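You operate a simulated robot arm through the tools that you are given. There is no shell and no other tool. Be economical: measure what you need, move in short steps, check, and stop when the job is done.

The job below is to be done with a simulated two-armed robot. You get a single attempt, and the scene is never put back.

## Task
Get line A running at 10 rpm: guard shut, gate open, then start.
Fine: the speed dial is set before the start too; one start, and it keeps running; other switches that are off end off; other dials, levers, probes and loose things here stay put.

It is judged by the outcome, as a careful person would: the job done as asked, and still so three seconds after it is handed in. It fails if anything else is knocked over, pushed out of place, dropped, spilled or broken.

## Robot
Two 7-joint arms with fingered hands on one trunk, on a base that drives. Base frame: it is fixed to the floor where the robot stands at the start and does not move with it; the origin is under the middle of the robot, x ahead of it, y to its left, z up. Units: m, rad, N and s.
The left shoulder is at the start at [0.03, 0.136, 1.205], the right one opposite. With the tool pointing down near the work surface each hand reaches from about 0.4 to 0.52 m from the robot's upright axis, wherever it stands, measured 20 degrees to its own side. Places, roughly: black jar [-1, -1.25, 0.75]; blue block [-1.5, -1.25, 0.75]; blue jar [-1, -1, 0.75]; cart brake lever [-0.9, -1.5, 0.8]; die block [-1.25, -1.25, 0.75]; filter pot [0.25, -1.75, 0.75]; grey tray [-1.25, -1, 0.25]; line-a clamp lever [1, 0.6, 1]; line-a doser switch [0.3, -1, 1.2]; line-a extruder [0.8, -0.4, 0.7]; line-a filter lever [1.1, 0.5, 1]; line-a guard [0.6, 0.1, 0.9]; line-a rate dial [0.4, -0.9, 1.1]; line-a slide gate [0.6, -0.7, 1.2]; line-a speed dial [0.4, -0.8, 1]; line-a zone one dial [0.4, -0.6, 1]. Payload 5 kg a hand.
The TCP of each hand is the grasp point between the finger pads, 0.042 m short of the fingertips. In the tool frame z runs along the fingers and y along their closing line. The gripper opens to 0.208 m. The gripper's body begins 0.119 m behind the TCP. The gripper is a hand of 4 fingers: y runs from the thumb to the fingers, the wrist lies at [0, 0, -0.332] in the tool frame, and closing takes about 1.5 s.
Orientation is that of the tool frame in the base frame, as a unit quaternion [x, y, z, w]. With the fingers straight down and closing along the base's y, the tool's x points along the base's -x, its y along +y and its z along -z.

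## Interface
- The arms move only by the tool play_rows. It takes "left_commands", "right_commands" or both (then of equal length, played together; a hand with none holds still); each is a list of rows, each a list of 6 numbers: the shift along the base's x, y, z in units of 25 mm (1.0 is 25 mm), then the turn, a rotation vector about the base's x, y, z in units of 5 degrees (1.0 is 5 degrees). In form: [[dx, dy, dz, rx, ry, rz], ...]. A call has 1 to 8 rows; each row shifts and turns the commanded pose from where the row before left it. "left_fingers" and "right_fingers" are, for a hand that has rows, the gripper command, from -1 (fully open) to 1 (shut), values between in proportion, set as the call begins (left out, the last holds). A call with a number of a shift or a turn outside -1 to 1 is refused whole. A row lasts 0.2 s, in which the tool goes at most 0.05 m and 0.15 rad; a call with a longer step from one row to the next is refused whole, and so is a gripper value outside its range. A pose out of reach is approached as far as the arm can. The call stops where the force on the tool passes 40 N (or 10 N more than at its start, if that is more) or the arm is blocked; 0.2 s more then pass. The fingers move at their own pace (about 0.072 m/s each) and stop on an object; they squeeze with about 24 N. The grip force told is the motor's: it shows also when the fingers shut on nothing. Time passes only in rows, and 0.2 s behind the last, so rows that do not move let the fingers close. The reply holds the time, the measured pose of the TCP, the force on the tool along the base axes, the opening and the grip force, in the units named above and with some noise, with the torque about the TCP (base axes, N m) and any sound that the robot's microphone picked up, and new pictures: "pictures" is both (left out), scene, wrist or none (wrist: the cameras of the hands that moved).
- Cameras (640 x 400 px; columns grow to the right, rows downward): "scene" is now at [0.0145, -0.0335, 1.9076]; the picture's right is [-0.61, -0.79, 0.00], its down [-0.74, 0.57, -0.36] and it looks along [0.29, -0.22, -0.93] (base axes); focal length 214 px, centre (320, 200). "left" rides on the left gripper at [-0.101, 0, -0.145] in its tool frame; the picture's right is [0.00, -1.00, 0.00], its down [0.82, 0.00, -0.57] and it looks along [0.57, 0.00, 0.82] (tool axes); focal length 261 px, centre (320, 200). "right" rides on the right gripper at [0.101, 0, -0.145] in its tool frame; the picture's right is [0.00, 1.00, 0.00], its down [-0.82, 0.00, -0.57] and it looks along [-0.57, 0.00, 0.82] (tool axes); focal length 261 px, centre (320, 200). There is no depth. A picture from a camera that has moved, and an enlarged one, comes with that camera's place and axes in the base frame and with its lens.
- move_column(by): slides the trunk up (or, below 0, down) by that many m; the arms and the scene camera ride with it, the base frame stays. It gives what a move gives, with no picture.
- steer(legs): drives the robot by 1 to 6 legs, each [ahead, left, turn to the left] in m, m and rad, along the robot's own axes; the way and the turn of a leg run together, so that a leg with both is an arc; at most 1.5 m and 3.142 rad a leg. The arms and the cameras ride along, it lands a little off, and it stops where it bumps. It gives what a move gives, and a new picture of the scene camera.
- set_grasp(shape, hand): the hand has 4 fingers and takes this shape, open, in about a second: jaw (thumb against the fingers, like two jaws); tri (thumb and two fingers); tip (a fingertip pinch); poke (one finger out to press); point (the index stretched); flat (the hand flat); cup (the hand cupped); fist (a fist). The gripper value then closes the fingers along that shape, each until it touches; the sizes above hold for jaw. It gives what a move gives, with no picture.
- pan_tilt(pan, tilt): turns the head with the scene camera to pan (to the left, within 2.496 rad either way) and tilt (down, from -0.506 to 1.204), counted from straight ahead of the robot. It gives what a move gives, and a new picture of the scene camera.
- inspect(camera, box): a new picture of the part [left, top, right, bottom] of that camera's present view, enlarged. The clock stands still meanwhile.
- hand_in(): hands the job in; it is judged then, once.

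Go step by step. Nothing tells you exact positions but the pictures and the camera data: compare them with the known pose of the tool, close in by small moves and look again before you grip or let go. The budget is 120 turns and 260 pictures, counting those below and the enlarged ones. Unless the task says otherwise, let go and move clear before handing in, and close with one line.

The tools are called after "Request:" by a JSON object that holds its "fn" and its "kwargs". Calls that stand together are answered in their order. play_rows: Moves the arms, as the interface text tells. Its arguments: {"type":"object","properties":{"left_commands":{"type":"array"},"left_fingers":{"type":"number"},"right_commands":{"type":"array"},"right_fingers":{"type":"number"},"pictures":{"type":"string","enum":["both","scene","wrist","none"]}},"required":[]} The other tools are called the same way: move_column (by) slides the trunk up or down; set_grasp (shape, hand) gives the hand a shape; steer (legs) drives the base; pan_tilt (pan, tilt) turns the head that bears the scene camera; inspect (camera, box) takes an enlarged picture of a part of a camera's view; hand_in () hands the job in.

At the start:

```text
time: 0.0
left_eef_pos: [0.5481, -0.0598, 1.3615]
left_tool_rot: [0.0, 1.0, 0.0, 0.0]
left_wrist_force: [0.7, 0.0, 0.5]
left_ft_torque: [-0.02, -0.02, 0.0]
left_grip_width: 0.2078
left_grip_force: 0.1
left_shape: jaw
right_eef_pos: [0.3979, -0.5169, 1.3396]
right_tool_rot: [0.001, 1.0, 0.0, 0.0]
right_wrist_force: [0.2, -0.3, 0.3]
right_ft_torque: [0.01, 0.01, -0.03]
right_grip_width: 0.2076
right_grip_force: 0.1
right_shape: jaw
trunk travel left (down, up): [-0.225, 0.265]
robot x, y, heading: [-0.0019, -0.0027, -0.002]
head pan, tilt: [-0.654, 1.201]
```

scene: 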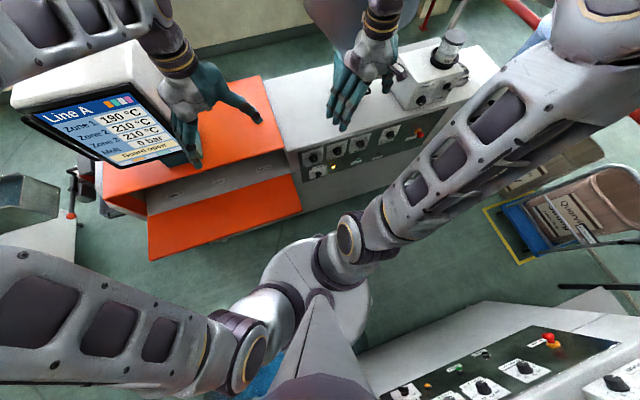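
right: 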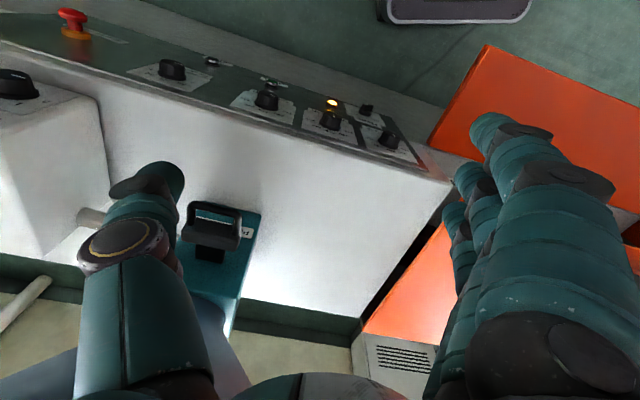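
left: 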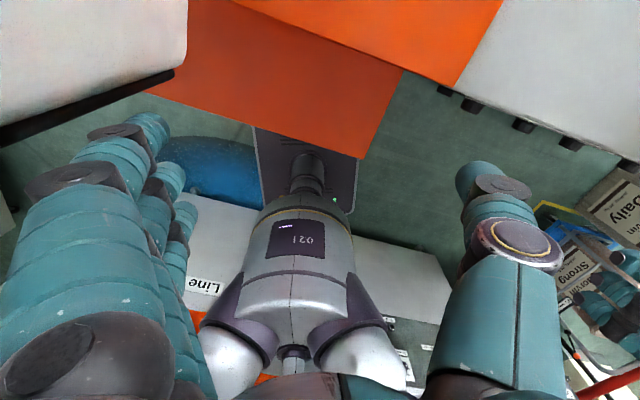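

I see line A with its orange guard (hanging/open at the front), a panel of dials and a slide gate on top right. First I look more closely at the panel and surroundings.

Request:
{"fn": "inspect", "kwargs": {"camera": "scene", "box": [280, 100, 440, 200]}}

Request:
{"fn": "inspect", "kwargs": {"camera": "scene", "box": [0, 60, 320, 260]}}

Request:
{"fn": "inspect", "kwargs": {"camera": "right", "box": [0, 0, 448, 280]}}

Request:
{"fn": "pan_tilt", "kwargs": {"pan": -0.8, "tilt": 0.7}}

```text
4.00 times, centred on (360, 150) of scene
camera zoom: at [0.0145, -0.0335, 1.9076], right [-0.61, -0.79, 0.0], down [-0.74, 0.57, -0.36], along [0.29, -0.22, -0.93], focal length 858 px, centre (160, 400)
```

zoom: 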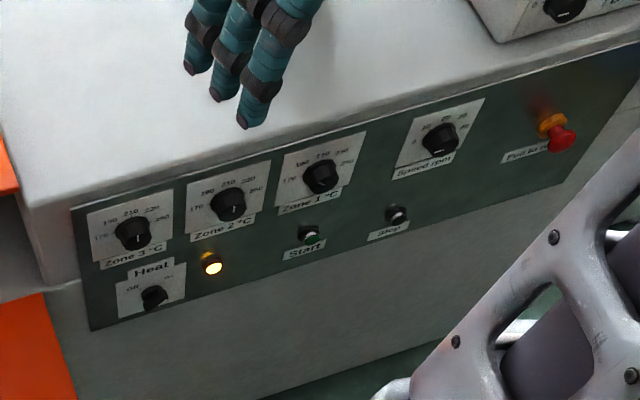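

```text
2.00 times, centred on (160, 160) of scene
camera zoom: at [0.0145, -0.0335, 1.9076], right [-0.61, -0.79, 0.0], down [-0.74, 0.57, -0.36], along [0.29, -0.22, -0.93], focal length 429 px, centre (640, 280)
```

zoom: 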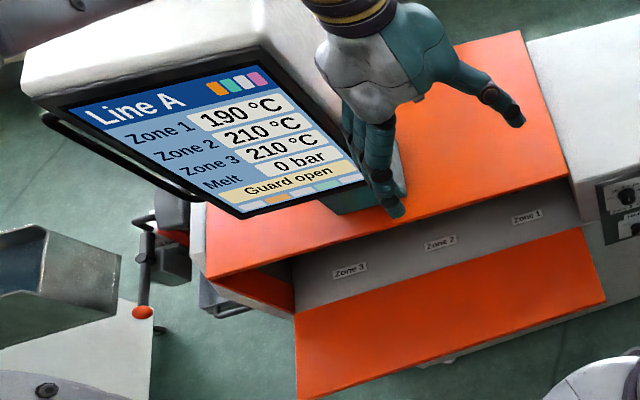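

```text
1.43 times, centred on (224, 140) of right
camera zoom: at [0.2956, -0.5161, 1.4835], right [0.0, 1.0, 0.0], down [0.82, 0.0, 0.57], along [0.57, 0.0, -0.82], focal length 372 px, centre (457, 286)
```

zoom: 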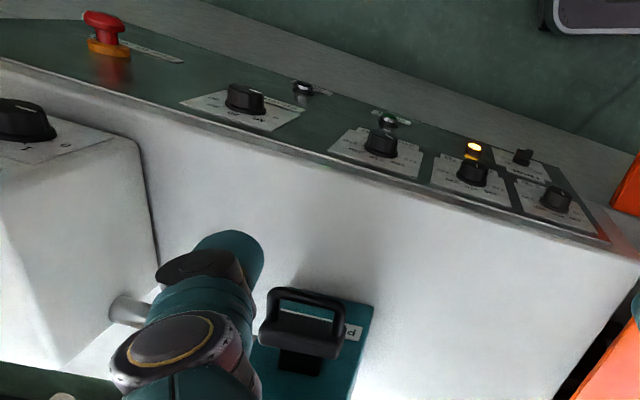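

```text
time: 0.9
left_eef_pos: [0.5488, -0.0604, 1.3625]
left_tool_rot: [0.0, 1.0, 0.0, 0.0]
left_wrist_force: [-0.3, -0.3, -0.3]
left_ft_torque: [-0.01, 0.0, -0.01]
left_grip_width: 0.2079
left_grip_force: 0.1
left_shape: jaw
right_eef_pos: [0.3971, -0.5168, 1.3406]
right_tool_rot: [0.0, 1.0, -0.001, 0.0]
right_wrist_force: [-0.1, 0.0, 1.2]
right_ft_torque: [-0.03, 0.02, -0.01]
right_grip_width: 0.2078
right_grip_force: 0.1
right_shape: jaw
trunk travel left (down, up): [-0.225, 0.265]
robot x, y, heading: [-0.0007, 0.0002, -0.006]
head pan, tilt: [-0.799, 0.7]
camera scene: at [0.0295, -0.0603, 1.9435], right [-0.72, -0.7, 0.0], down [-0.45, 0.46, -0.76], along [0.53, -0.55, -0.64], focal length 214 px, centre (320, 200)
```

scene: 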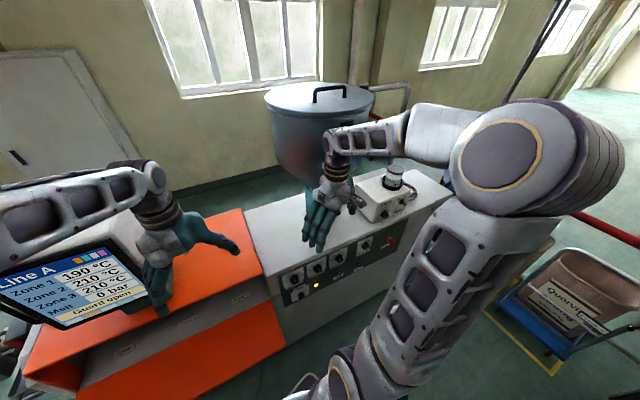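

The panel seems steep, facing roughly (-0.95, 0.3). I look at the guard from other angles and read the dial labels.

Request:
{"fn": "pan_tilt", "kwargs": {"pan": 0.1, "tilt": 0.9}}

Request:
{"fn": "inspect", "kwargs": {"camera": "left", "box": [120, 0, 640, 325]}}

```text
time: 2.1
left_eef_pos: [0.549, -0.0607, 1.3614]
left_tool_rot: [0.0, 1.0, 0.0, 0.001]
left_wrist_force: [0.3, 0.0, 0.2]
left_ft_torque: [-0.01, 0.04, 0.01]
left_grip_width: 0.2078
left_grip_force: 0.1
left_shape: jaw
right_eef_pos: [0.3969, -0.5166, 1.3397]
right_tool_rot: [0.0, 1.0, 0.0, -0.001]
right_wrist_force: [0.5, -0.2, 0.3]
right_ft_torque: [0.0, -0.03, 0.0]
right_grip_width: 0.2081
right_grip_force: 0.1
right_shape: jaw
trunk travel left (down, up): [-0.225, 0.265]
robot x, y, heading: [-0.0005, 0.0032, 0.001]
head pan, tilt: [0.099, 0.901]
camera scene: at [0.0453, 0.008, 1.9274], right [0.1, -1.0, 0.0], down [-0.78, -0.08, -0.62], along [0.62, 0.06, -0.78], focal length 214 px, centre (320, 200)
```

scene: 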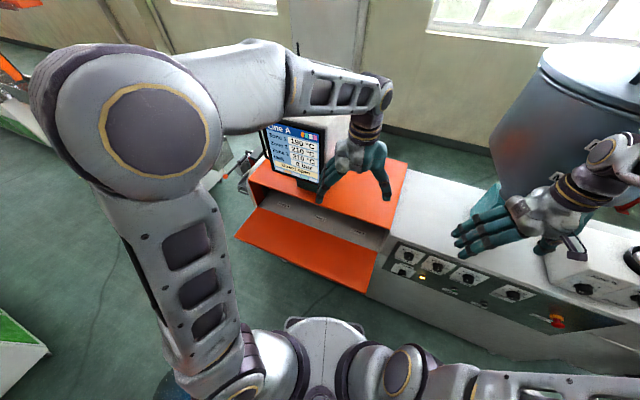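

```text
1.23 times, centred on (380, 162) of left
camera zoom: at [0.6493, -0.0595, 1.506], right [0.0, -1.0, 0.0], down [-0.82, 0.0, 0.57], along [-0.57, 0.0, -0.82], focal length 321 px, centre (246, 246)
```

zoom: 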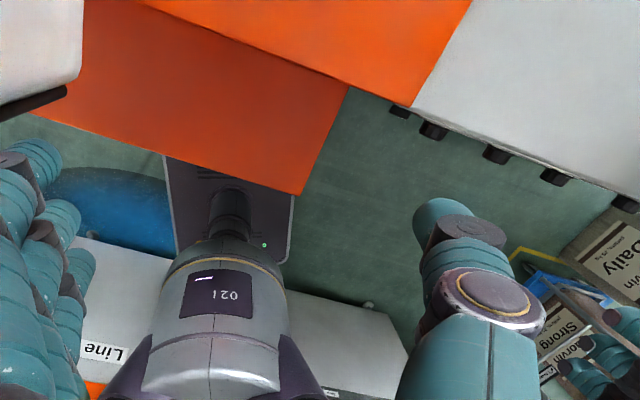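

Request:
{"fn": "inspect", "kwargs": {"camera": "scene", "box": [220, 140, 420, 300]}}

Request:
{"fn": "inspect", "kwargs": {"camera": "scene", "box": [370, 220, 640, 390]}}

```text
2.50 times, centred on (320, 220) of scene
camera zoom: at [0.0453, 0.008, 1.9274], right [0.1, -1.0, 0.0], down [-0.78, -0.08, -0.62], along [0.62, 0.06, -0.78], focal length 536 px, centre (320, 150)
```

zoom: 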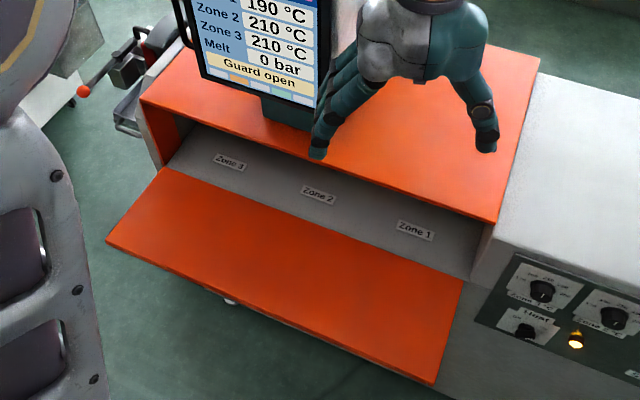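

```text
2.35 times, centred on (505, 305) of scene
camera zoom: at [0.0453, 0.008, 1.9274], right [0.1, -1.0, 0.0], down [-0.78, -0.08, -0.62], along [0.62, 0.06, -0.78], focal length 505 px, centre (-115, -47)
```

zoom: 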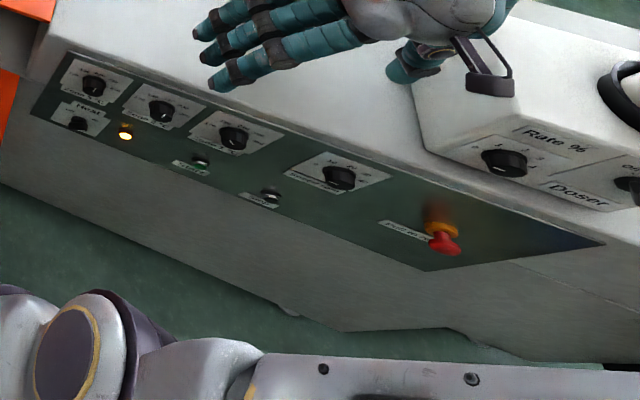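

The guard is a flap hinged at z≈0.86 lying out horizontally; it swings up. I look right and behind before repositioning the base.

Request:
{"fn": "pan_tilt", "kwargs": {"pan": -2.0, "tilt": 0.9}}

Request:
{"fn": "pan_tilt", "kwargs": {"pan": 2.2, "tilt": 1.0}}

```text
time: 4.1
left_eef_pos: [0.5496, -0.0605, 1.3609]
left_tool_rot: [0.0, 1.0, -0.001, 0.0]
left_wrist_force: [0.1, -0.5, 0.4]
left_ft_torque: [0.01, 0.02, 0.0]
left_grip_width: 0.2077
left_grip_force: 0.0
left_shape: jaw
right_eef_pos: [0.3976, -0.5153, 1.3397]
right_tool_rot: [0.0, 1.0, 0.0, 0.0]
right_wrist_force: [0.4, 0.4, 1.0]
right_ft_torque: [0.0, 0.0, 0.01]
right_grip_width: 0.2077
right_grip_force: 0.0
right_shape: jaw
trunk travel left (down, up): [-0.225, 0.265]
robot x, y, heading: [0.0009, -0.0019, -0.002]
head pan, tilt: [-2.0, 0.901]
camera scene: at [-0.0612, -0.0681, 1.9274], right [-0.91, 0.42, 0.0], down [0.33, 0.71, -0.62], along [-0.26, -0.56, -0.78], focal length 214 px, centre (320, 200)
```

scene: 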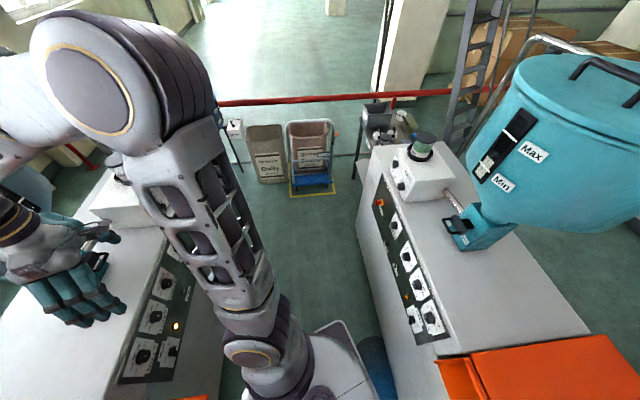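

```text
time: 7.5
left_eef_pos: [0.5478, -0.0593, 1.3617]
left_tool_rot: [0.0, 1.0, 0.0, 0.0]
left_wrist_force: [0.1, 0.8, 0.0]
left_ft_torque: [-0.03, 0.01, -0.01]
left_grip_width: 0.2078
left_grip_force: 0.0
left_shape: jaw
right_eef_pos: [0.3981, -0.5173, 1.3402]
right_tool_rot: [0.001, 1.0, 0.0, 0.0]
right_wrist_force: [-0.1, -0.3, -0.6]
right_ft_torque: [-0.01, 0.0, -0.03]
right_grip_width: 0.2077
right_grip_force: 0.1
right_shape: jaw
trunk travel left (down, up): [-0.225, 0.265]
robot x, y, heading: [-0.0002, -0.0004, -0.002]
head pan, tilt: [2.201, 1.0]
camera scene: at [-0.0708, 0.0569, 1.9202], right [0.81, 0.59, 0.0], down [0.5, -0.68, -0.54], along [-0.32, 0.44, -0.84], focal length 214 px, centre (320, 200)
```

scene: 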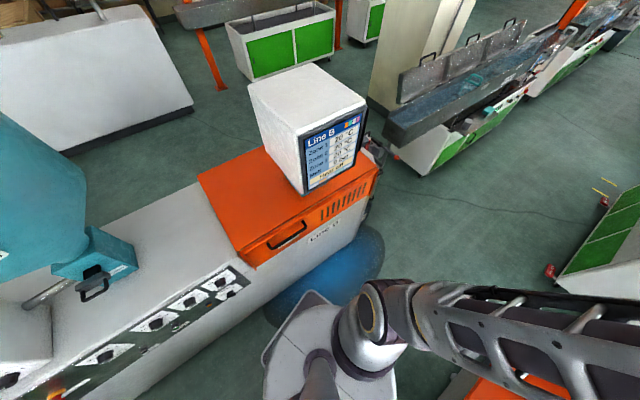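

Line B stands behind with its front about 0.45 m back, so the aisle allows a small shift. I turn to face line A squarely, back up a little and move right.

Request:
{"fn": "steer", "kwargs": {"legs": [[0, 0, -0.317], [-0.08, -0.3, 0]]}}

Request:
{"fn": "pan_tilt", "kwargs": {"pan": -0.1, "tilt": 0.85}}

```text
time: 10.6
left_eef_pos: [0.3321, -0.4831, 1.3624]
left_tool_rot: [0.16, 0.987, 0.0, 0.0]
left_wrist_force: [-1.4, -0.2, 0.3]
left_ft_torque: [0.07, -0.06, 0.01]
left_grip_width: 0.2078
left_grip_force: 0.2
left_shape: jaw
right_eef_pos: [0.0453, -0.8692, 1.3396]
right_tool_rot: [0.159, 0.987, 0.001, 0.001]
right_wrist_force: [0.6, -0.3, -0.9]
right_ft_torque: [0.05, -0.06, 0.02]
right_grip_width: 0.2079
right_grip_force: 0.0
right_shape: jaw
trunk travel left (down, up): [-0.225, 0.265]
robot x, y, heading: [-0.1702, -0.2527, -0.322]
head pan, tilt: [2.201, 1.0]
camera scene: at [-0.2192, -0.1777, 1.9202], right [0.95, 0.3, 0.0], down [0.26, -0.8, -0.54], along [-0.16, 0.52, -0.84], focal length 214 px, centre (320, 200)
```

scene: 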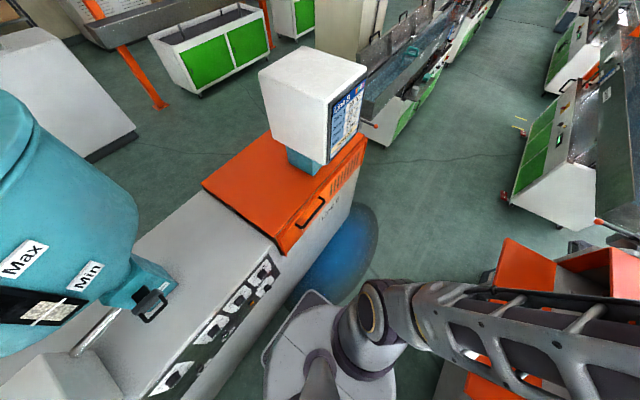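

```text
time: 12.7
left_eef_pos: [0.3319, -0.4828, 1.3609]
left_tool_rot: [0.16, 0.987, 0.0, -0.001]
left_wrist_force: [-0.2, 0.1, 0.3]
left_ft_torque: [0.03, -0.03, 0.0]
left_grip_width: 0.2078
left_grip_force: 0.1
left_shape: jaw
right_eef_pos: [0.0458, -0.8681, 1.34]
right_tool_rot: [0.159, 0.987, 0.0, -0.001]
right_wrist_force: [0.3, -0.5, 0.3]
right_ft_torque: [0.02, 0.0, 0.02]
right_grip_width: 0.2077
right_grip_force: 0.1
right_shape: jaw
trunk travel left (down, up): [-0.225, 0.265]
robot x, y, heading: [-0.1723, -0.2543, -0.318]
head pan, tilt: [-0.099, 0.85]
camera scene: at [-0.1259, -0.2749, 1.9313], right [-0.41, -0.91, 0.0], down [-0.69, 0.31, -0.66], along [0.6, -0.27, -0.75], focal length 214 px, centre (320, 200)
```

scene: 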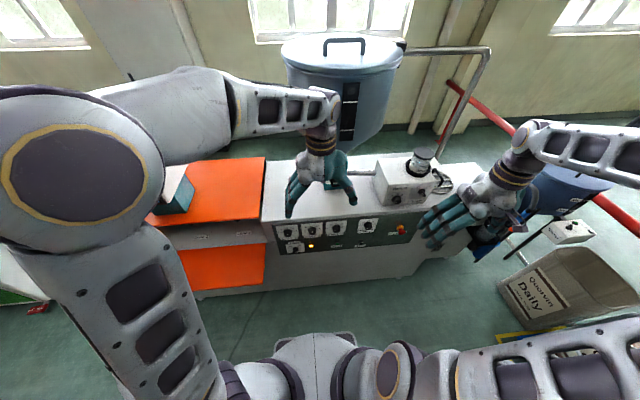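

Robot is squarely facing the line. Now I make a fist with the left hand, turn it to point forward, to come under the flap from its right end.

Request:
{"fn": "set_grasp", "kwargs": {"hand": "left", "shape": "fist"}}

Request:
{"fn": "play_rows", "kwargs": {"left_commands": [[-0.5, 0.16, 0, -0.326, -1, 0], [-0.5, 0.16, 0, -0.326, -1, 0], [-0.5, 0.16, 0, -0.326, -1, 0], [-0.5, 0.16, 0, -0.326, -1, 0], [0, 0, 0, -0.326, -1, 0], [0, 0, 0, -0.326, -1, 0], [0, 0, 0, -0.326, -1, 0], [0, 0, 0, -0.326, -1, 0]], "pictures": "none"}}

Request:
{"fn": "play_rows", "kwargs": {"left_commands": [[0, 0, -0.5, -0.326, -1, 0], [0, 0, -0.5, -0.326, -1, 0], [0, 0, -1, -0.326, -1, 0], [0, 0, -1, -0.326, -1, 0], [0, 0, -1, -0.326, -1, 0], [0, 0, -1, -0.326, -1, 0], [0, 0, -1, -0.326, -1, 0], [0, 0, -1, -0.326, -1, 0]]}}

```text
time: 13.6
left_eef_pos: [0.3321, -0.4836, 1.3619]
left_tool_rot: [0.16, 0.987, 0.0, 0.0]
left_wrist_force: [-0.2, 1.4, -0.1]
left_ft_torque: [-0.06, 0.05, 0.0]
left_grip_width: 0.0
left_grip_force: 0.0
left_shape: fist
right_eef_pos: [0.0462, -0.8688, 1.3388]
right_tool_rot: [0.159, 0.987, 0.0, 0.0]
right_wrist_force: [0.8, -0.3, -0.1]
right_ft_torque: [0.02, -0.01, 0.02]
right_grip_width: 0.2076
right_grip_force: 0.2
right_shape: jaw
trunk travel left (down, up): [-0.225, 0.265]
robot x, y, heading: [-0.166, -0.2512, -0.316]
head pan, tilt: [-0.099, 0.85]
```

```text
time: 15.6
left_eef_pos: [0.3516, -0.3726, 1.285]
left_tool_rot: [0.052, 0.954, 0.0, 0.295]
left_wrist_force: [0.3, 2.4, 0.1]
left_ft_torque: [-0.35, 0.11, -0.21]
left_grip_width: 0.0001
left_grip_force: 0.1
left_shape: fist
left hand out of reach, approached as far as the arm can: row 7
right_eef_pos: [0.0445, -0.8643, 1.3409]
right_tool_rot: [0.157, 0.988, -0.002, 0.0]
right_wrist_force: [0.7, 2.0, 1.7]
right_ft_torque: [-0.34, 0.03, 0.0]
right_grip_width: 0.2078
right_grip_force: 0.1
right_shape: jaw
trunk travel left (down, up): [-0.225, 0.265]
robot x, y, heading: [-0.17, -0.2542, -0.32]
head pan, tilt: [-0.099, 0.85]
stopped in row 8 (left hand): the arm was blocked; the commanded pose is now the measured one
```

```text
time: 16.3
left_eef_pos: [0.3361, -0.3971, 1.2627]
left_tool_rot: [-0.008, 0.943, -0.131, 0.305]
left_wrist_force: [1.8, 0.3, -0.4]
left_ft_torque: [-0.02, 0.06, -0.01]
left_grip_width: 0.0
left_grip_force: 0.0
left_shape: fist
left hand out of reach, approached as far as the arm can: row 3
right_eef_pos: [0.0477, -0.8686, 1.3397]
right_tool_rot: [0.159, 0.987, 0.0, -0.001]
right_wrist_force: [1.0, -0.6, 0.4]
right_ft_torque: [-0.04, 0.1, 0.01]
right_grip_width: 0.2079
right_grip_force: 0.0
right_shape: jaw
trunk travel left (down, up): [-0.225, 0.265]
robot x, y, heading: [-0.1676, -0.2571, -0.318]
head pan, tilt: [-0.099, 0.85]
stopped in row 3 (left hand): the arm was blocked; the commanded pose is now the measured one
camera scene: at [-0.1239, -0.2735, 1.9313], right [-0.39, -0.92, 0.0], down [-0.69, 0.29, -0.66], along [0.61, -0.26, -0.75], focal length 214 px, centre (320, 200)
camera left: at [0.3335, -0.3523, 1.4332], right [-0.06, -0.96, 0.26], down [-1.0, 0.06, -0.03], along [0.01, -0.26, -0.97], focal length 261 px, centre (320, 200)
```

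scene: 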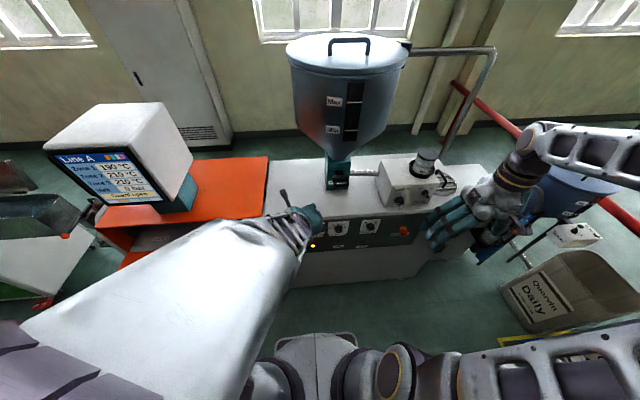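
left: 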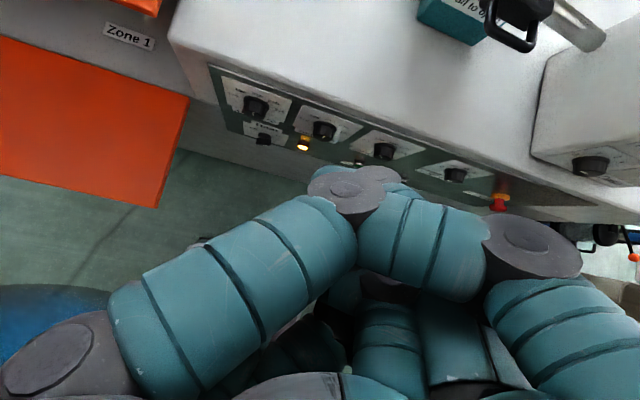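

The arm ran out of joint room with the wrist high and close; I move lower and to the left first, then continue turning.

Request:
{"fn": "play_rows", "kwargs": {"left_commands": [[0.25, 0.76, -1, 0, 0, 0], [0.25, 0.76, -1, 0, 0, 0], [0.25, 0.76, -1, 0, 0, 0], [0.25, 0.76, -1, 0, 0, 0], [0, 0, -1, 0, 0, 0], [0, 0, -1, 0, 0, 0], [0, 0, -1, 0, 0, 0], [0, 0, -1, 0, 0, 0]]}}

```text
time: 18.1
left_eef_pos: [0.398, -0.3543, 1.075]
left_tool_rot: [-0.006, 0.943, -0.131, 0.305]
left_wrist_force: [0.0, -0.4, -0.6]
left_ft_torque: [0.02, -0.01, 0.06]
left_grip_width: 0.0003
left_grip_force: 0.1
left_shape: fist
left hand out of reach, approached as far as the arm can: row 1, 2, 3, 4, 5
right_eef_pos: [0.0472, -0.8666, 1.3396]
right_tool_rot: [0.159, 0.987, -0.001, -0.001]
right_wrist_force: [1.5, 2.0, 0.0]
right_ft_torque: [-0.28, 0.26, 0.0]
right_grip_width: 0.208
right_grip_force: 0.1
right_shape: jaw
trunk travel left (down, up): [-0.225, 0.265]
robot x, y, heading: [-0.1744, -0.2522, -0.317]
head pan, tilt: [-0.099, 0.85]
camera scene: at [-0.1229, -0.2726, 1.9312], right [-0.41, -0.91, 0.0], down [-0.69, 0.3, -0.66], along [0.6, -0.27, -0.75], focal length 214 px, centre (320, 200)
camera left: at [0.3971, -0.3088, 1.2451], right [-0.07, -0.96, 0.25], down [-1.0, 0.06, -0.02], along [0.01, -0.26, -0.97], focal length 261 px, centre (320, 200)
```

scene: 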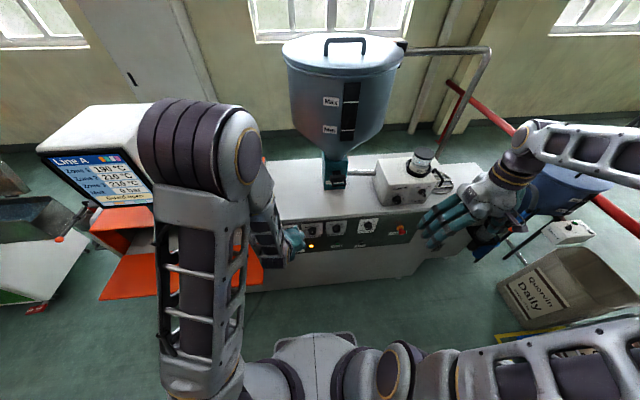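
left: 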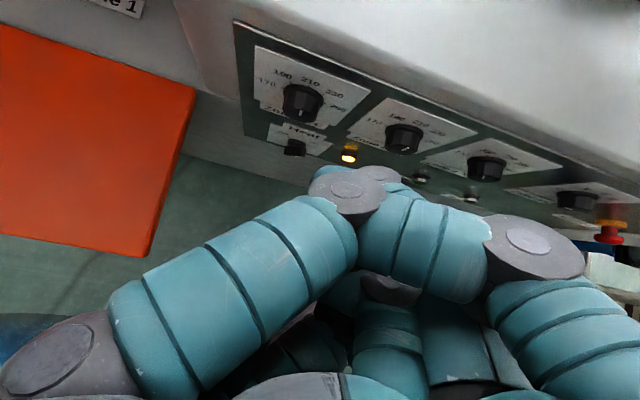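

Elbow is high and clear of the screen. I lower the hand beside the flap's right end and try pitching further.

Request:
{"fn": "play_rows", "kwargs": {"left_commands": [[-0.4, -0.1, -1, 0, 0, 0], [-0.4, -0.1, -1, 0, 0, 0], [-0.4, -0.1, -1, 0, 0, 0], [-0.4, -0.1, -1, 0, 0, 0], [0, 0, -1, 0, 0, 0], [0, 0, -1, 0, 0, 0], [0, 0, -1, -0.326, -1, 0], [0, 0, -1, -0.326, -1, 0]], "pictures": "none"}}

Request:
{"fn": "play_rows", "kwargs": {"left_commands": [[0, 0, -1, -0.326, -1, 0], [0, 0, -1, -0.326, -1, 0], [0, 0, 0, -0.326, -1, 0], [0, 0, 0, -0.326, -1, 0], [0, 0, 0, -0.326, -1, 0]]}}

```text
time: 19.9
left_eef_pos: [0.3616, -0.3688, 0.8764]
left_tool_rot: [-0.003, 0.908, -0.159, 0.388]
left_wrist_force: [0.5, 0.2, -0.5]
left_ft_torque: [-0.05, 0.06, -0.05]
left_grip_width: 0.0001
left_grip_force: 0.1
left_shape: fist
left hand out of reach, approached as far as the arm can: row 1
right_eef_pos: [0.0471, -0.8693, 1.3404]
right_tool_rot: [0.159, 0.987, 0.001, -0.001]
right_wrist_force: [0.5, 0.1, 0.6]
right_ft_torque: [-0.05, 0.08, 0.0]
right_grip_width: 0.2079
right_grip_force: 0.1
right_shape: jaw
trunk travel left (down, up): [-0.225, 0.265]
robot x, y, heading: [-0.1656, -0.2533, -0.32]
head pan, tilt: [-0.099, 0.85]
```

```text
time: 21.1
left_eef_pos: [0.3585, -0.368, 0.828]
left_tool_rot: [0.004, 0.789, -0.221, 0.574]
left_wrist_force: [0.6, 0.8, 0.5]
left_ft_torque: [-0.01, 0.11, -0.08]
left_grip_width: 0.0001
left_grip_force: 0.0
left_shape: fist
right_eef_pos: [0.0457, -0.866, 1.3402]
right_tool_rot: [0.16, 0.987, -0.001, 0.0]
right_wrist_force: [-0.8, 2.6, 1.5]
right_ft_torque: [-0.29, 0.01, 0.03]
right_grip_width: 0.2078
right_grip_force: 0.1
right_shape: jaw
trunk travel left (down, up): [-0.225, 0.265]
robot x, y, heading: [-0.1663, -0.252, -0.32]
head pan, tilt: [-0.099, 0.85]
camera scene: at [-0.1257, -0.2715, 1.9313], right [-0.41, -0.91, 0.0], down [-0.69, 0.3, -0.66], along [0.6, -0.27, -0.75], focal length 214 px, centre (320, 200)
camera left: at [0.2637, -0.2903, 0.9532], right [-0.26, -0.9, 0.35], down [-0.8, 0.0, -0.6], along [0.55, -0.43, -0.72], focal length 261 px, centre (320, 200)
```

scene: 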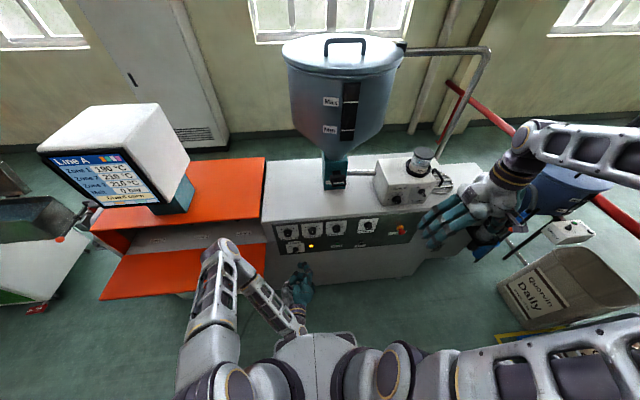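
left: 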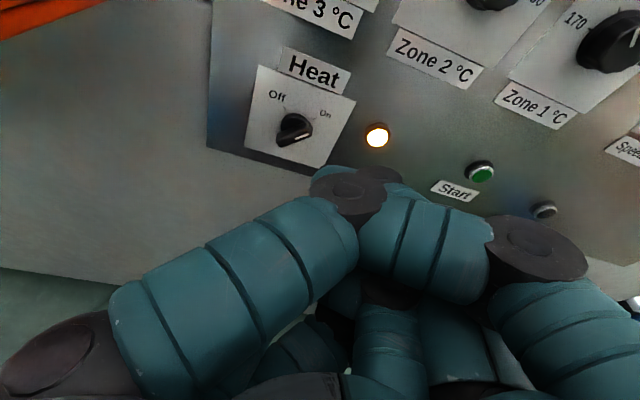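

The hand now points nearly horizontally at z 0.83, right of the flap. I level its roll, drop it to 0.77, then slide left under the flap.

Request:
{"fn": "play_rows", "kwargs": {"left_commands": [[0, 0, -0.6, 0.95, -0.31, 0], [0, 0, -0.6, 0.95, -0.31, 0], [0, 0, -0.6, 0.95, -0.31, 0], [0, 0, -0.6, 0.8, -0.5, 0], [0.31, 0.95, 0, 0, 0, 0], [0.31, 0.95, 0, 0, 0, 0], [0.31, 0.95, 0, 0, 0, 0], [0.31, 0.95, 0, 0, 0, 0]]}}

```text
time: 22.9
left_eef_pos: [0.3919, -0.2733, 0.7671]
left_tool_rot: [0.108, 0.778, -0.09, 0.613]
left_wrist_force: [0.1, 0.7, -0.5]
left_ft_torque: [-0.02, 0.03, -0.04]
left_grip_width: 0.0
left_grip_force: 0.1
left_shape: fist
right_eef_pos: [0.0448, -0.8681, 1.3408]
right_tool_rot: [0.16, 0.987, 0.0, 0.001]
right_wrist_force: [-0.6, 1.4, 0.1]
right_ft_torque: [-0.05, 0.02, -0.01]
right_grip_width: 0.2078
right_grip_force: 0.1
right_shape: jaw
trunk travel left (down, up): [-0.225, 0.265]
robot x, y, heading: [-0.1701, -0.2566, -0.317]
head pan, tilt: [-0.099, 0.85]
camera scene: at [-0.1263, -0.2745, 1.9313], right [-0.41, -0.91, 0.0], down [-0.69, 0.31, -0.66], along [0.6, -0.27, -0.75], focal length 214 px, centre (320, 200)
camera left: at [0.2793, -0.2386, 0.8986], right [-0.28, -0.96, 0.01], down [-0.72, 0.2, -0.67], along [0.64, -0.19, -0.75], focal length 261 px, centre (320, 200)
```

scene: 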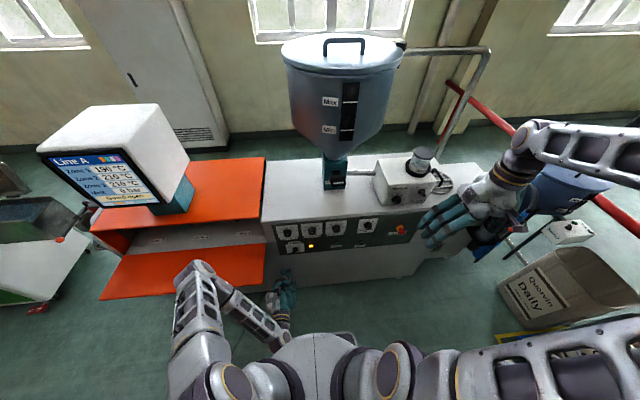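
left: 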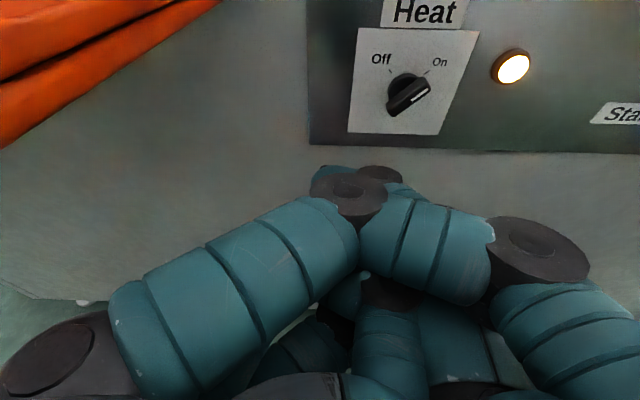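

Request:
{"fn": "play_rows", "kwargs": {"left_commands": [[0.31, 0.95, 0, 0, 0, 0], [0.31, 0.95, 0, 0, 0, 0], [0.31, 0.95, 0, 0, 0, 0], [0.31, 0.95, 0, 0, 0, 0], [0.31, 0.95, 0, 0, 0, 0], [0.31, 0.95, 0, 0, 0, 0], [0.31, 0.95, 0, 0, 0, 0]]}}

```text
time: 24.5
left_eef_pos: [0.4452, -0.1061, 0.7674]
left_tool_rot: [0.108, 0.777, -0.09, 0.614]
left_wrist_force: [-0.5, -0.1, 0.1]
left_ft_torque: [-0.04, 0.03, -0.03]
left_grip_width: 0.0
left_grip_force: 0.0
left_shape: fist
right_eef_pos: [0.0451, -0.8685, 1.3389]
right_tool_rot: [0.16, 0.987, 0.0, 0.0]
right_wrist_force: [-0.7, -0.2, 0.0]
right_ft_torque: [-0.05, -0.07, 0.02]
right_grip_width: 0.2078
right_grip_force: 0.1
right_shape: jaw
trunk travel left (down, up): [-0.225, 0.265]
robot x, y, heading: [-0.1647, -0.2538, -0.314]
head pan, tilt: [-0.099, 0.85]
camera scene: at [-0.1264, -0.2748, 1.9313], right [-0.41, -0.91, 0.0], down [-0.69, 0.31, -0.66], along [0.6, -0.27, -0.75], focal length 214 px, centre (320, 200)
camera left: at [0.3323, -0.0714, 0.8986], right [-0.28, -0.96, 0.01], down [-0.72, 0.2, -0.67], along [0.64, -0.19, -0.75], focal length 261 px, centre (320, 200)
```

scene: 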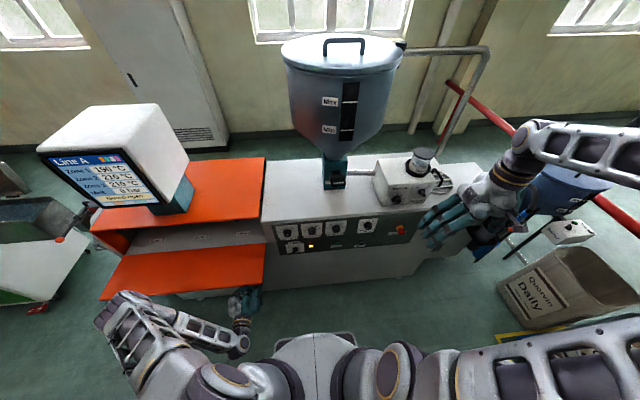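
left: 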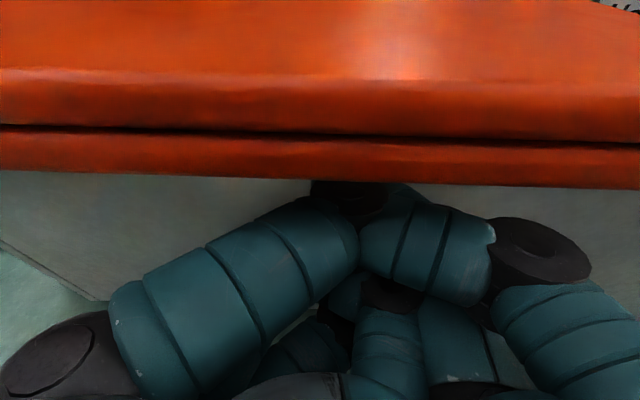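

The fist is under the outer edge. I lift it along an arc and watch the flap.

Request:
{"fn": "play_rows", "kwargs": {"left_commands": [[0, 0, 1, 0, 0, 0], [0, 0, 1, 0, 0, 0], [0, 0, 1, 0, 0, 0], [0.1, -0.03, 1, 0, 0, 0], [0.24, -0.08, 0.95, 0, 0, 0], [0.38, -0.12, 0.9, 0, 0, 0]]}}

```text
time: 25.9
left_eef_pos: [0.4648, -0.115, 0.9123]
left_tool_rot: [0.108, 0.776, -0.09, 0.614]
left_wrist_force: [-5.0, -2.3, -6.2]
left_ft_torque: [-0.15, -0.33, 0.25]
left_grip_width: 0.0
left_grip_force: 0.1
left_shape: fist
right_eef_pos: [0.0451, -0.8703, 1.3409]
right_tool_rot: [0.16, 0.987, 0.0, 0.0]
right_wrist_force: [-0.1, -0.5, -0.6]
right_ft_torque: [0.03, -0.03, -0.04]
right_grip_width: 0.2079
right_grip_force: 0.1
right_shape: jaw
trunk travel left (down, up): [-0.225, 0.265]
robot x, y, heading: [-0.1706, -0.2562, -0.325]
head pan, tilt: [-0.099, 0.85]
camera scene: at [-0.1262, -0.276, 1.9313], right [-0.41, -0.91, 0.0], down [-0.69, 0.31, -0.66], along [0.6, -0.27, -0.75], focal length 214 px, centre (320, 200)
camera left: at [0.3523, -0.0795, 1.0443], right [-0.28, -0.96, 0.01], down [-0.72, 0.2, -0.67], along [0.64, -0.19, -0.74], focal length 261 px, centre (320, 200)
```

scene: 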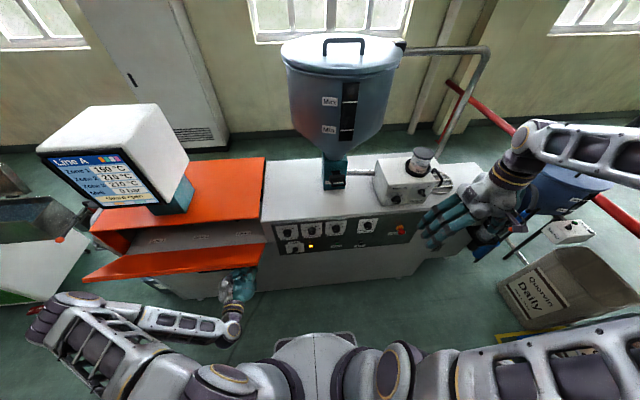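
left: 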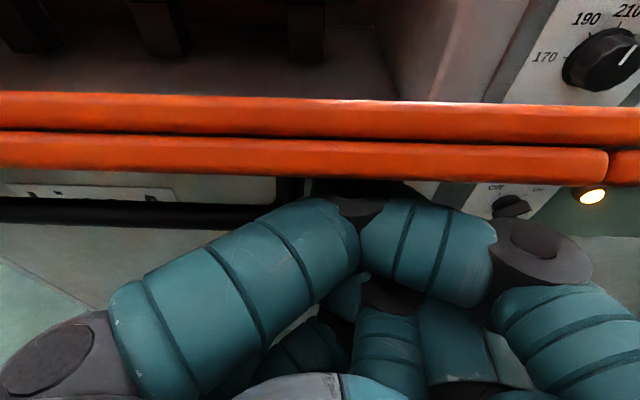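

The flap is rising with the hand at about 6 N. I continue the arc upward and inward.

Request:
{"fn": "play_rows", "kwargs": {"left_commands": [[0.45, -0.15, 0.85, 0, 0, 0], [0.52, -0.17, 0.8, 0, 0, 0], [0.6, -0.2, 0.7, 0, 0, 0], [0.67, -0.22, 0.6, 0, 0, 0], [0.7, -0.23, 0.5, 0, 0, 0]]}}

```text
time: 27.1
left_eef_pos: [0.538, -0.1367, 1.0013]
left_tool_rot: [0.109, 0.777, -0.09, 0.614]
left_wrist_force: [0.4, 0.8, -0.4]
left_ft_torque: [0.01, -0.05, 0.02]
left_grip_width: 0.0001
left_grip_force: 0.0
left_shape: fist
right_eef_pos: [0.0453, -0.8702, 1.3394]
right_tool_rot: [0.158, 0.987, -0.001, 0.0]
right_wrist_force: [0.6, -0.9, -0.2]
right_ft_torque: [0.03, 0.05, -0.01]
right_grip_width: 0.208
right_grip_force: 0.3
right_shape: jaw
trunk travel left (down, up): [-0.225, 0.265]
robot x, y, heading: [-0.1732, -0.254, -0.318]
head pan, tilt: [-0.099, 0.85]
camera scene: at [-0.1258, -0.2762, 1.9313], right [-0.41, -0.91, 0.0], down [-0.69, 0.31, -0.66], along [0.6, -0.27, -0.75], focal length 214 px, centre (320, 200)
camera left: at [0.4261, -0.1027, 1.1318], right [-0.28, -0.96, 0.01], down [-0.72, 0.2, -0.67], along [0.64, -0.19, -0.74], focal length 261 px, centre (320, 200)
```

scene: 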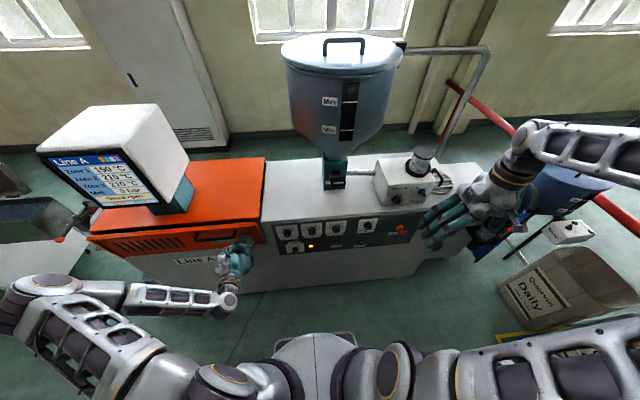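
left: 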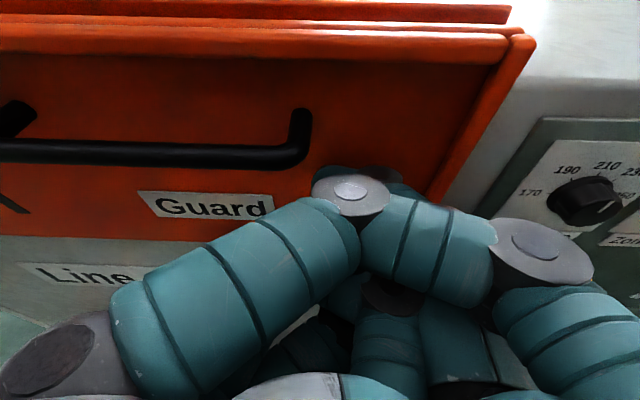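

The flap is up and nearly closed. I push it home and look at the screen.

Request:
{"fn": "play_rows", "kwargs": {"left_commands": [[0.7, -0.23, 0.2, 0, 0, 0], [0.7, -0.23, 0, 0, 0, 0], [0.6, -0.2, 0, 0, 0, 0], [0.6, -0.2, 0, 0, 0, 0], [0.4, -0.13, 0, 0, 0, 0]]}}

Request:
{"fn": "inspect", "kwargs": {"camera": "scene", "box": [20, 90, 280, 260]}}

```text
time: 27.6
left_eef_pos: [0.5551, -0.1472, 1.0009]
left_tool_rot: [0.109, 0.78, -0.094, 0.61]
left_wrist_force: [-22.2, 4.8, 6.8]
left_ft_torque: [-0.19, -0.4, -0.19]
left_grip_width: 0.0
left_grip_force: 0.2
left_shape: fist
right_eef_pos: [0.0425, -0.8693, 1.3411]
right_tool_rot: [0.16, 0.987, 0.0, 0.0]
right_wrist_force: [0.6, 0.4, -0.1]
right_ft_torque: [-0.05, 0.03, -0.01]
right_grip_width: 0.208
right_grip_force: 0.0
right_shape: jaw
trunk travel left (down, up): [-0.225, 0.265]
robot x, y, heading: [-0.1718, -0.2552, -0.325]
head pan, tilt: [-0.099, 0.85]
stopped in row 2 (left hand): the force on the tool passed its limit at 49 N (the readings are from after the stop); the commanded pose is now the measured one
camera scene: at [-0.1293, -0.2747, 1.9315], right [-0.41, -0.91, 0.0], down [-0.69, 0.31, -0.66], along [0.6, -0.27, -0.75], focal length 214 px, centre (320, 200)
camera left: at [0.4437, -0.1116, 1.1339], right [-0.28, -0.96, 0.02], down [-0.72, 0.2, -0.66], along [0.63, -0.2, -0.75], focal length 261 px, centre (320, 200)
```

scene: 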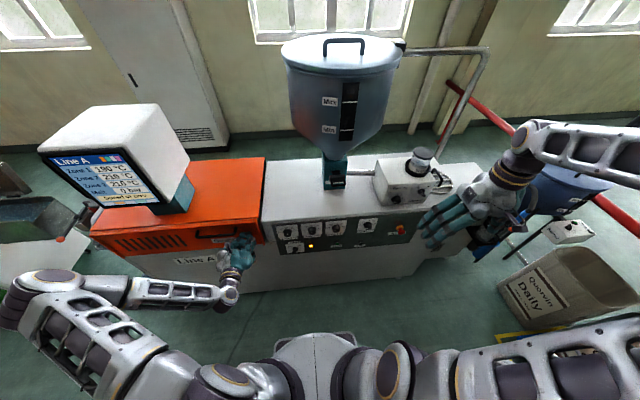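
left: 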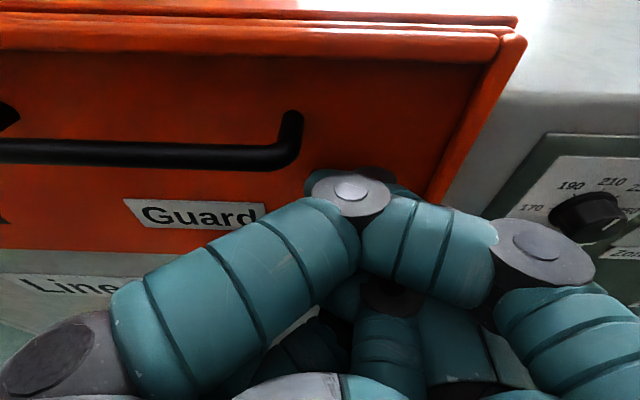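

```text
2.35 times, centred on (150, 175) of scene
camera zoom: at [-0.1293, -0.2747, 1.9315], right [-0.41, -0.91, 0.0], down [-0.69, 0.31, -0.66], along [0.6, -0.27, -0.75], focal length 505 px, centre (720, 259)
```

zoom: 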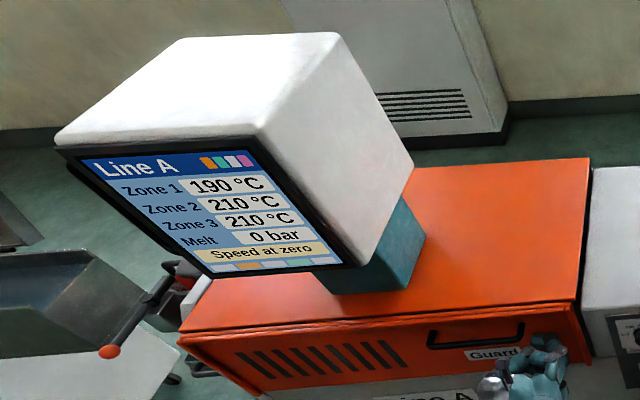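

The screen now says "Speed at zero", so the guard is shut. I back the left hand off.

Request:
{"fn": "play_rows", "kwargs": {"left_commands": [[-0.7, 0.23, 0, 0, 0, 0], [-0.95, 0.31, 0, 0, 0, 0], [-0.95, 0.31, 0, 0, 0, 0], [-0.5, 0.9, -0.5, 0, 0, 0], [-0.2, 1, -0.5, 0, 0, 0], [0, 1, -0.5, 0, 0, 0], [0.2, 1, -0.5, 0, 0, 0]], "pictures": "none"}}

Request:
{"fn": "inspect", "kwargs": {"camera": "scene", "box": [260, 140, 460, 260]}}

Request:
{"fn": "inspect", "kwargs": {"camera": "scene", "box": [20, 90, 280, 260]}}

```text
time: 29.2
left_eef_pos: [0.4795, -0.0289, 0.9511]
left_tool_rot: [0.11, 0.78, -0.094, 0.609]
left_wrist_force: [0.2, 0.5, -0.2]
left_ft_torque: [0.0, -0.04, 0.05]
left_grip_width: 0.0
left_grip_force: 0.0
left_shape: fist
right_eef_pos: [0.0443, -0.8695, 1.3409]
right_tool_rot: [0.159, 0.987, 0.0, 0.0]
right_wrist_force: [0.4, 1.1, 0.5]
right_ft_torque: [-0.01, 0.0, -0.03]
right_grip_width: 0.208
right_grip_force: 0.1
right_shape: jaw
trunk travel left (down, up): [-0.225, 0.265]
robot x, y, heading: [-0.1678, -0.2527, -0.322]
head pan, tilt: [-0.099, 0.85]
```

```text
3.20 times, centred on (360, 200) of scene
camera zoom: at [-0.1264, -0.2748, 1.9313], right [-0.41, -0.91, 0.0], down [-0.69, 0.31, -0.66], along [0.6, -0.27, -0.75], focal length 686 px, centre (192, 200)
```

zoom: 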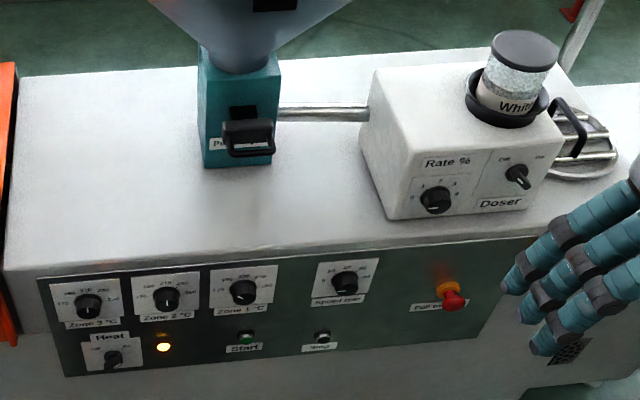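

```text
2.35 times, centred on (150, 175) of scene
camera zoom: at [-0.1264, -0.2748, 1.9313], right [-0.41, -0.91, 0.0], down [-0.69, 0.31, -0.66], along [0.6, -0.27, -0.75], focal length 505 px, centre (720, 259)
```

zoom: 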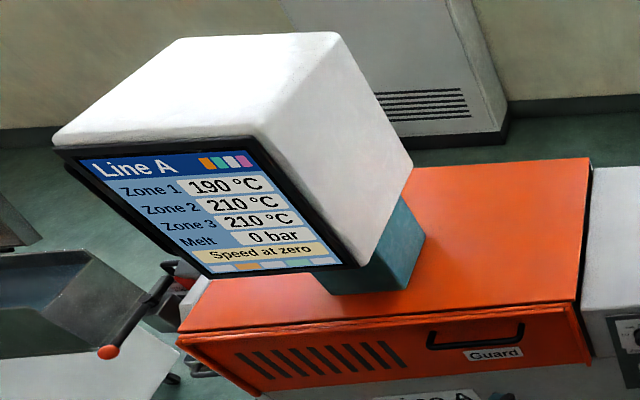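

Guard stays shut. The gate's handle ("Pull to open") is at about [0.52, -0.66, 1.21]; I bring the right hand toward it, starting to pitch forward.

Request:
{"fn": "play_rows", "kwargs": {"right_commands": [[0.4, 0.92, 0, 0, 0, 0], [0.4, 0.92, 0, 0, 0, 0], [0.4, 0.92, 0, 0, 0, 0], [0.4, 0.92, 0, 0, 0, 0], [0.4, 0.92, 0, 0, 0, 0], [0.4, 0.92, 0, 0, 0, 0], [0.4, 0.92, 0, 0, 0, 0], [0.4, 0.92, 0, 0, 0, 0]], "pictures": "none"}}

Request:
{"fn": "play_rows", "kwargs": {"right_commands": [[0.8, 0.7, 0, -0.326, -1, 0], [0.8, 0.7, 0, -0.326, -1, 0], [0.8, 0.7, 0, -0.326, -1, 0], [0.8, 0.7, 0, -0.326, -1, 0], [0.8, 0, 0, -0.326, -1, 0], [0.8, 0, 0, -0.326, -1, 0], [0.5, -0.16, 0, -0.326, -1, 0], [0.5, -0.16, 0, -0.326, -1, 0]]}}

```text
time: 31.0
left_eef_pos: [0.4802, -0.0285, 0.9511]
left_tool_rot: [0.109, 0.779, -0.094, 0.61]
left_wrist_force: [0.7, 0.5, -0.4]
left_ft_torque: [-0.04, -0.06, -0.02]
left_grip_width: 0.0
left_grip_force: 0.1
left_shape: fist
right_eef_pos: [0.1243, -0.6865, 1.3406]
right_tool_rot: [0.16, 0.987, -0.001, 0.0]
right_wrist_force: [0.8, 0.5, 0.1]
right_ft_torque: [-0.02, 0.04, 0.0]
right_grip_width: 0.2077
right_grip_force: 0.0
right_shape: jaw
trunk travel left (down, up): [-0.225, 0.265]
robot x, y, heading: [-0.1659, -0.2509, -0.317]
head pan, tilt: [-0.099, 0.85]
```

```text
time: 32.8
left_eef_pos: [0.4804, -0.0281, 0.9512]
left_tool_rot: [0.109, 0.78, -0.094, 0.609]
left_wrist_force: [0.2, -0.3, -0.1]
left_ft_torque: [0.01, -0.05, -0.01]
left_grip_width: 0.0
left_grip_force: 0.0
left_shape: fist
right_eef_pos: [0.2715, -0.6236, 1.3404]
right_tool_rot: [0.148, 0.922, -0.055, 0.354]
right_wrist_force: [0.4, 0.0, 0.6]
right_ft_torque: [-0.03, 0.04, -0.02]
right_grip_width: 0.2079
right_grip_force: 0.0
right_shape: jaw
trunk travel left (down, up): [-0.225, 0.265]
robot x, y, heading: [-0.165, -0.2491, -0.322]
head pan, tilt: [-0.099, 0.85]
camera scene: at [-0.1254, -0.2749, 1.9313], right [-0.41, -0.91, 0.0], down [-0.69, 0.31, -0.66], along [0.6, -0.27, -0.75], focal length 214 px, centre (320, 200)
camera right: at [0.1074, -0.5688, 1.3789], right [0.32, 0.95, 0.01], down [0.21, -0.08, 0.97], along [0.92, -0.31, -0.23], focal length 261 px, centre (320, 200)
```

scene: 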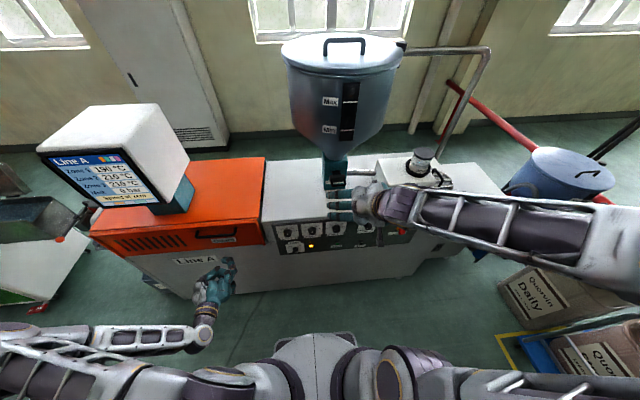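
right: 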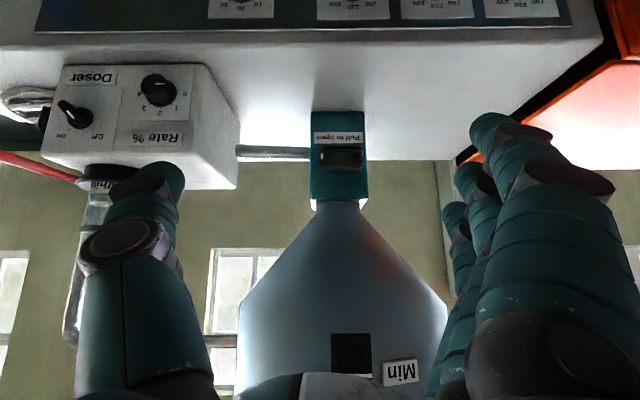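

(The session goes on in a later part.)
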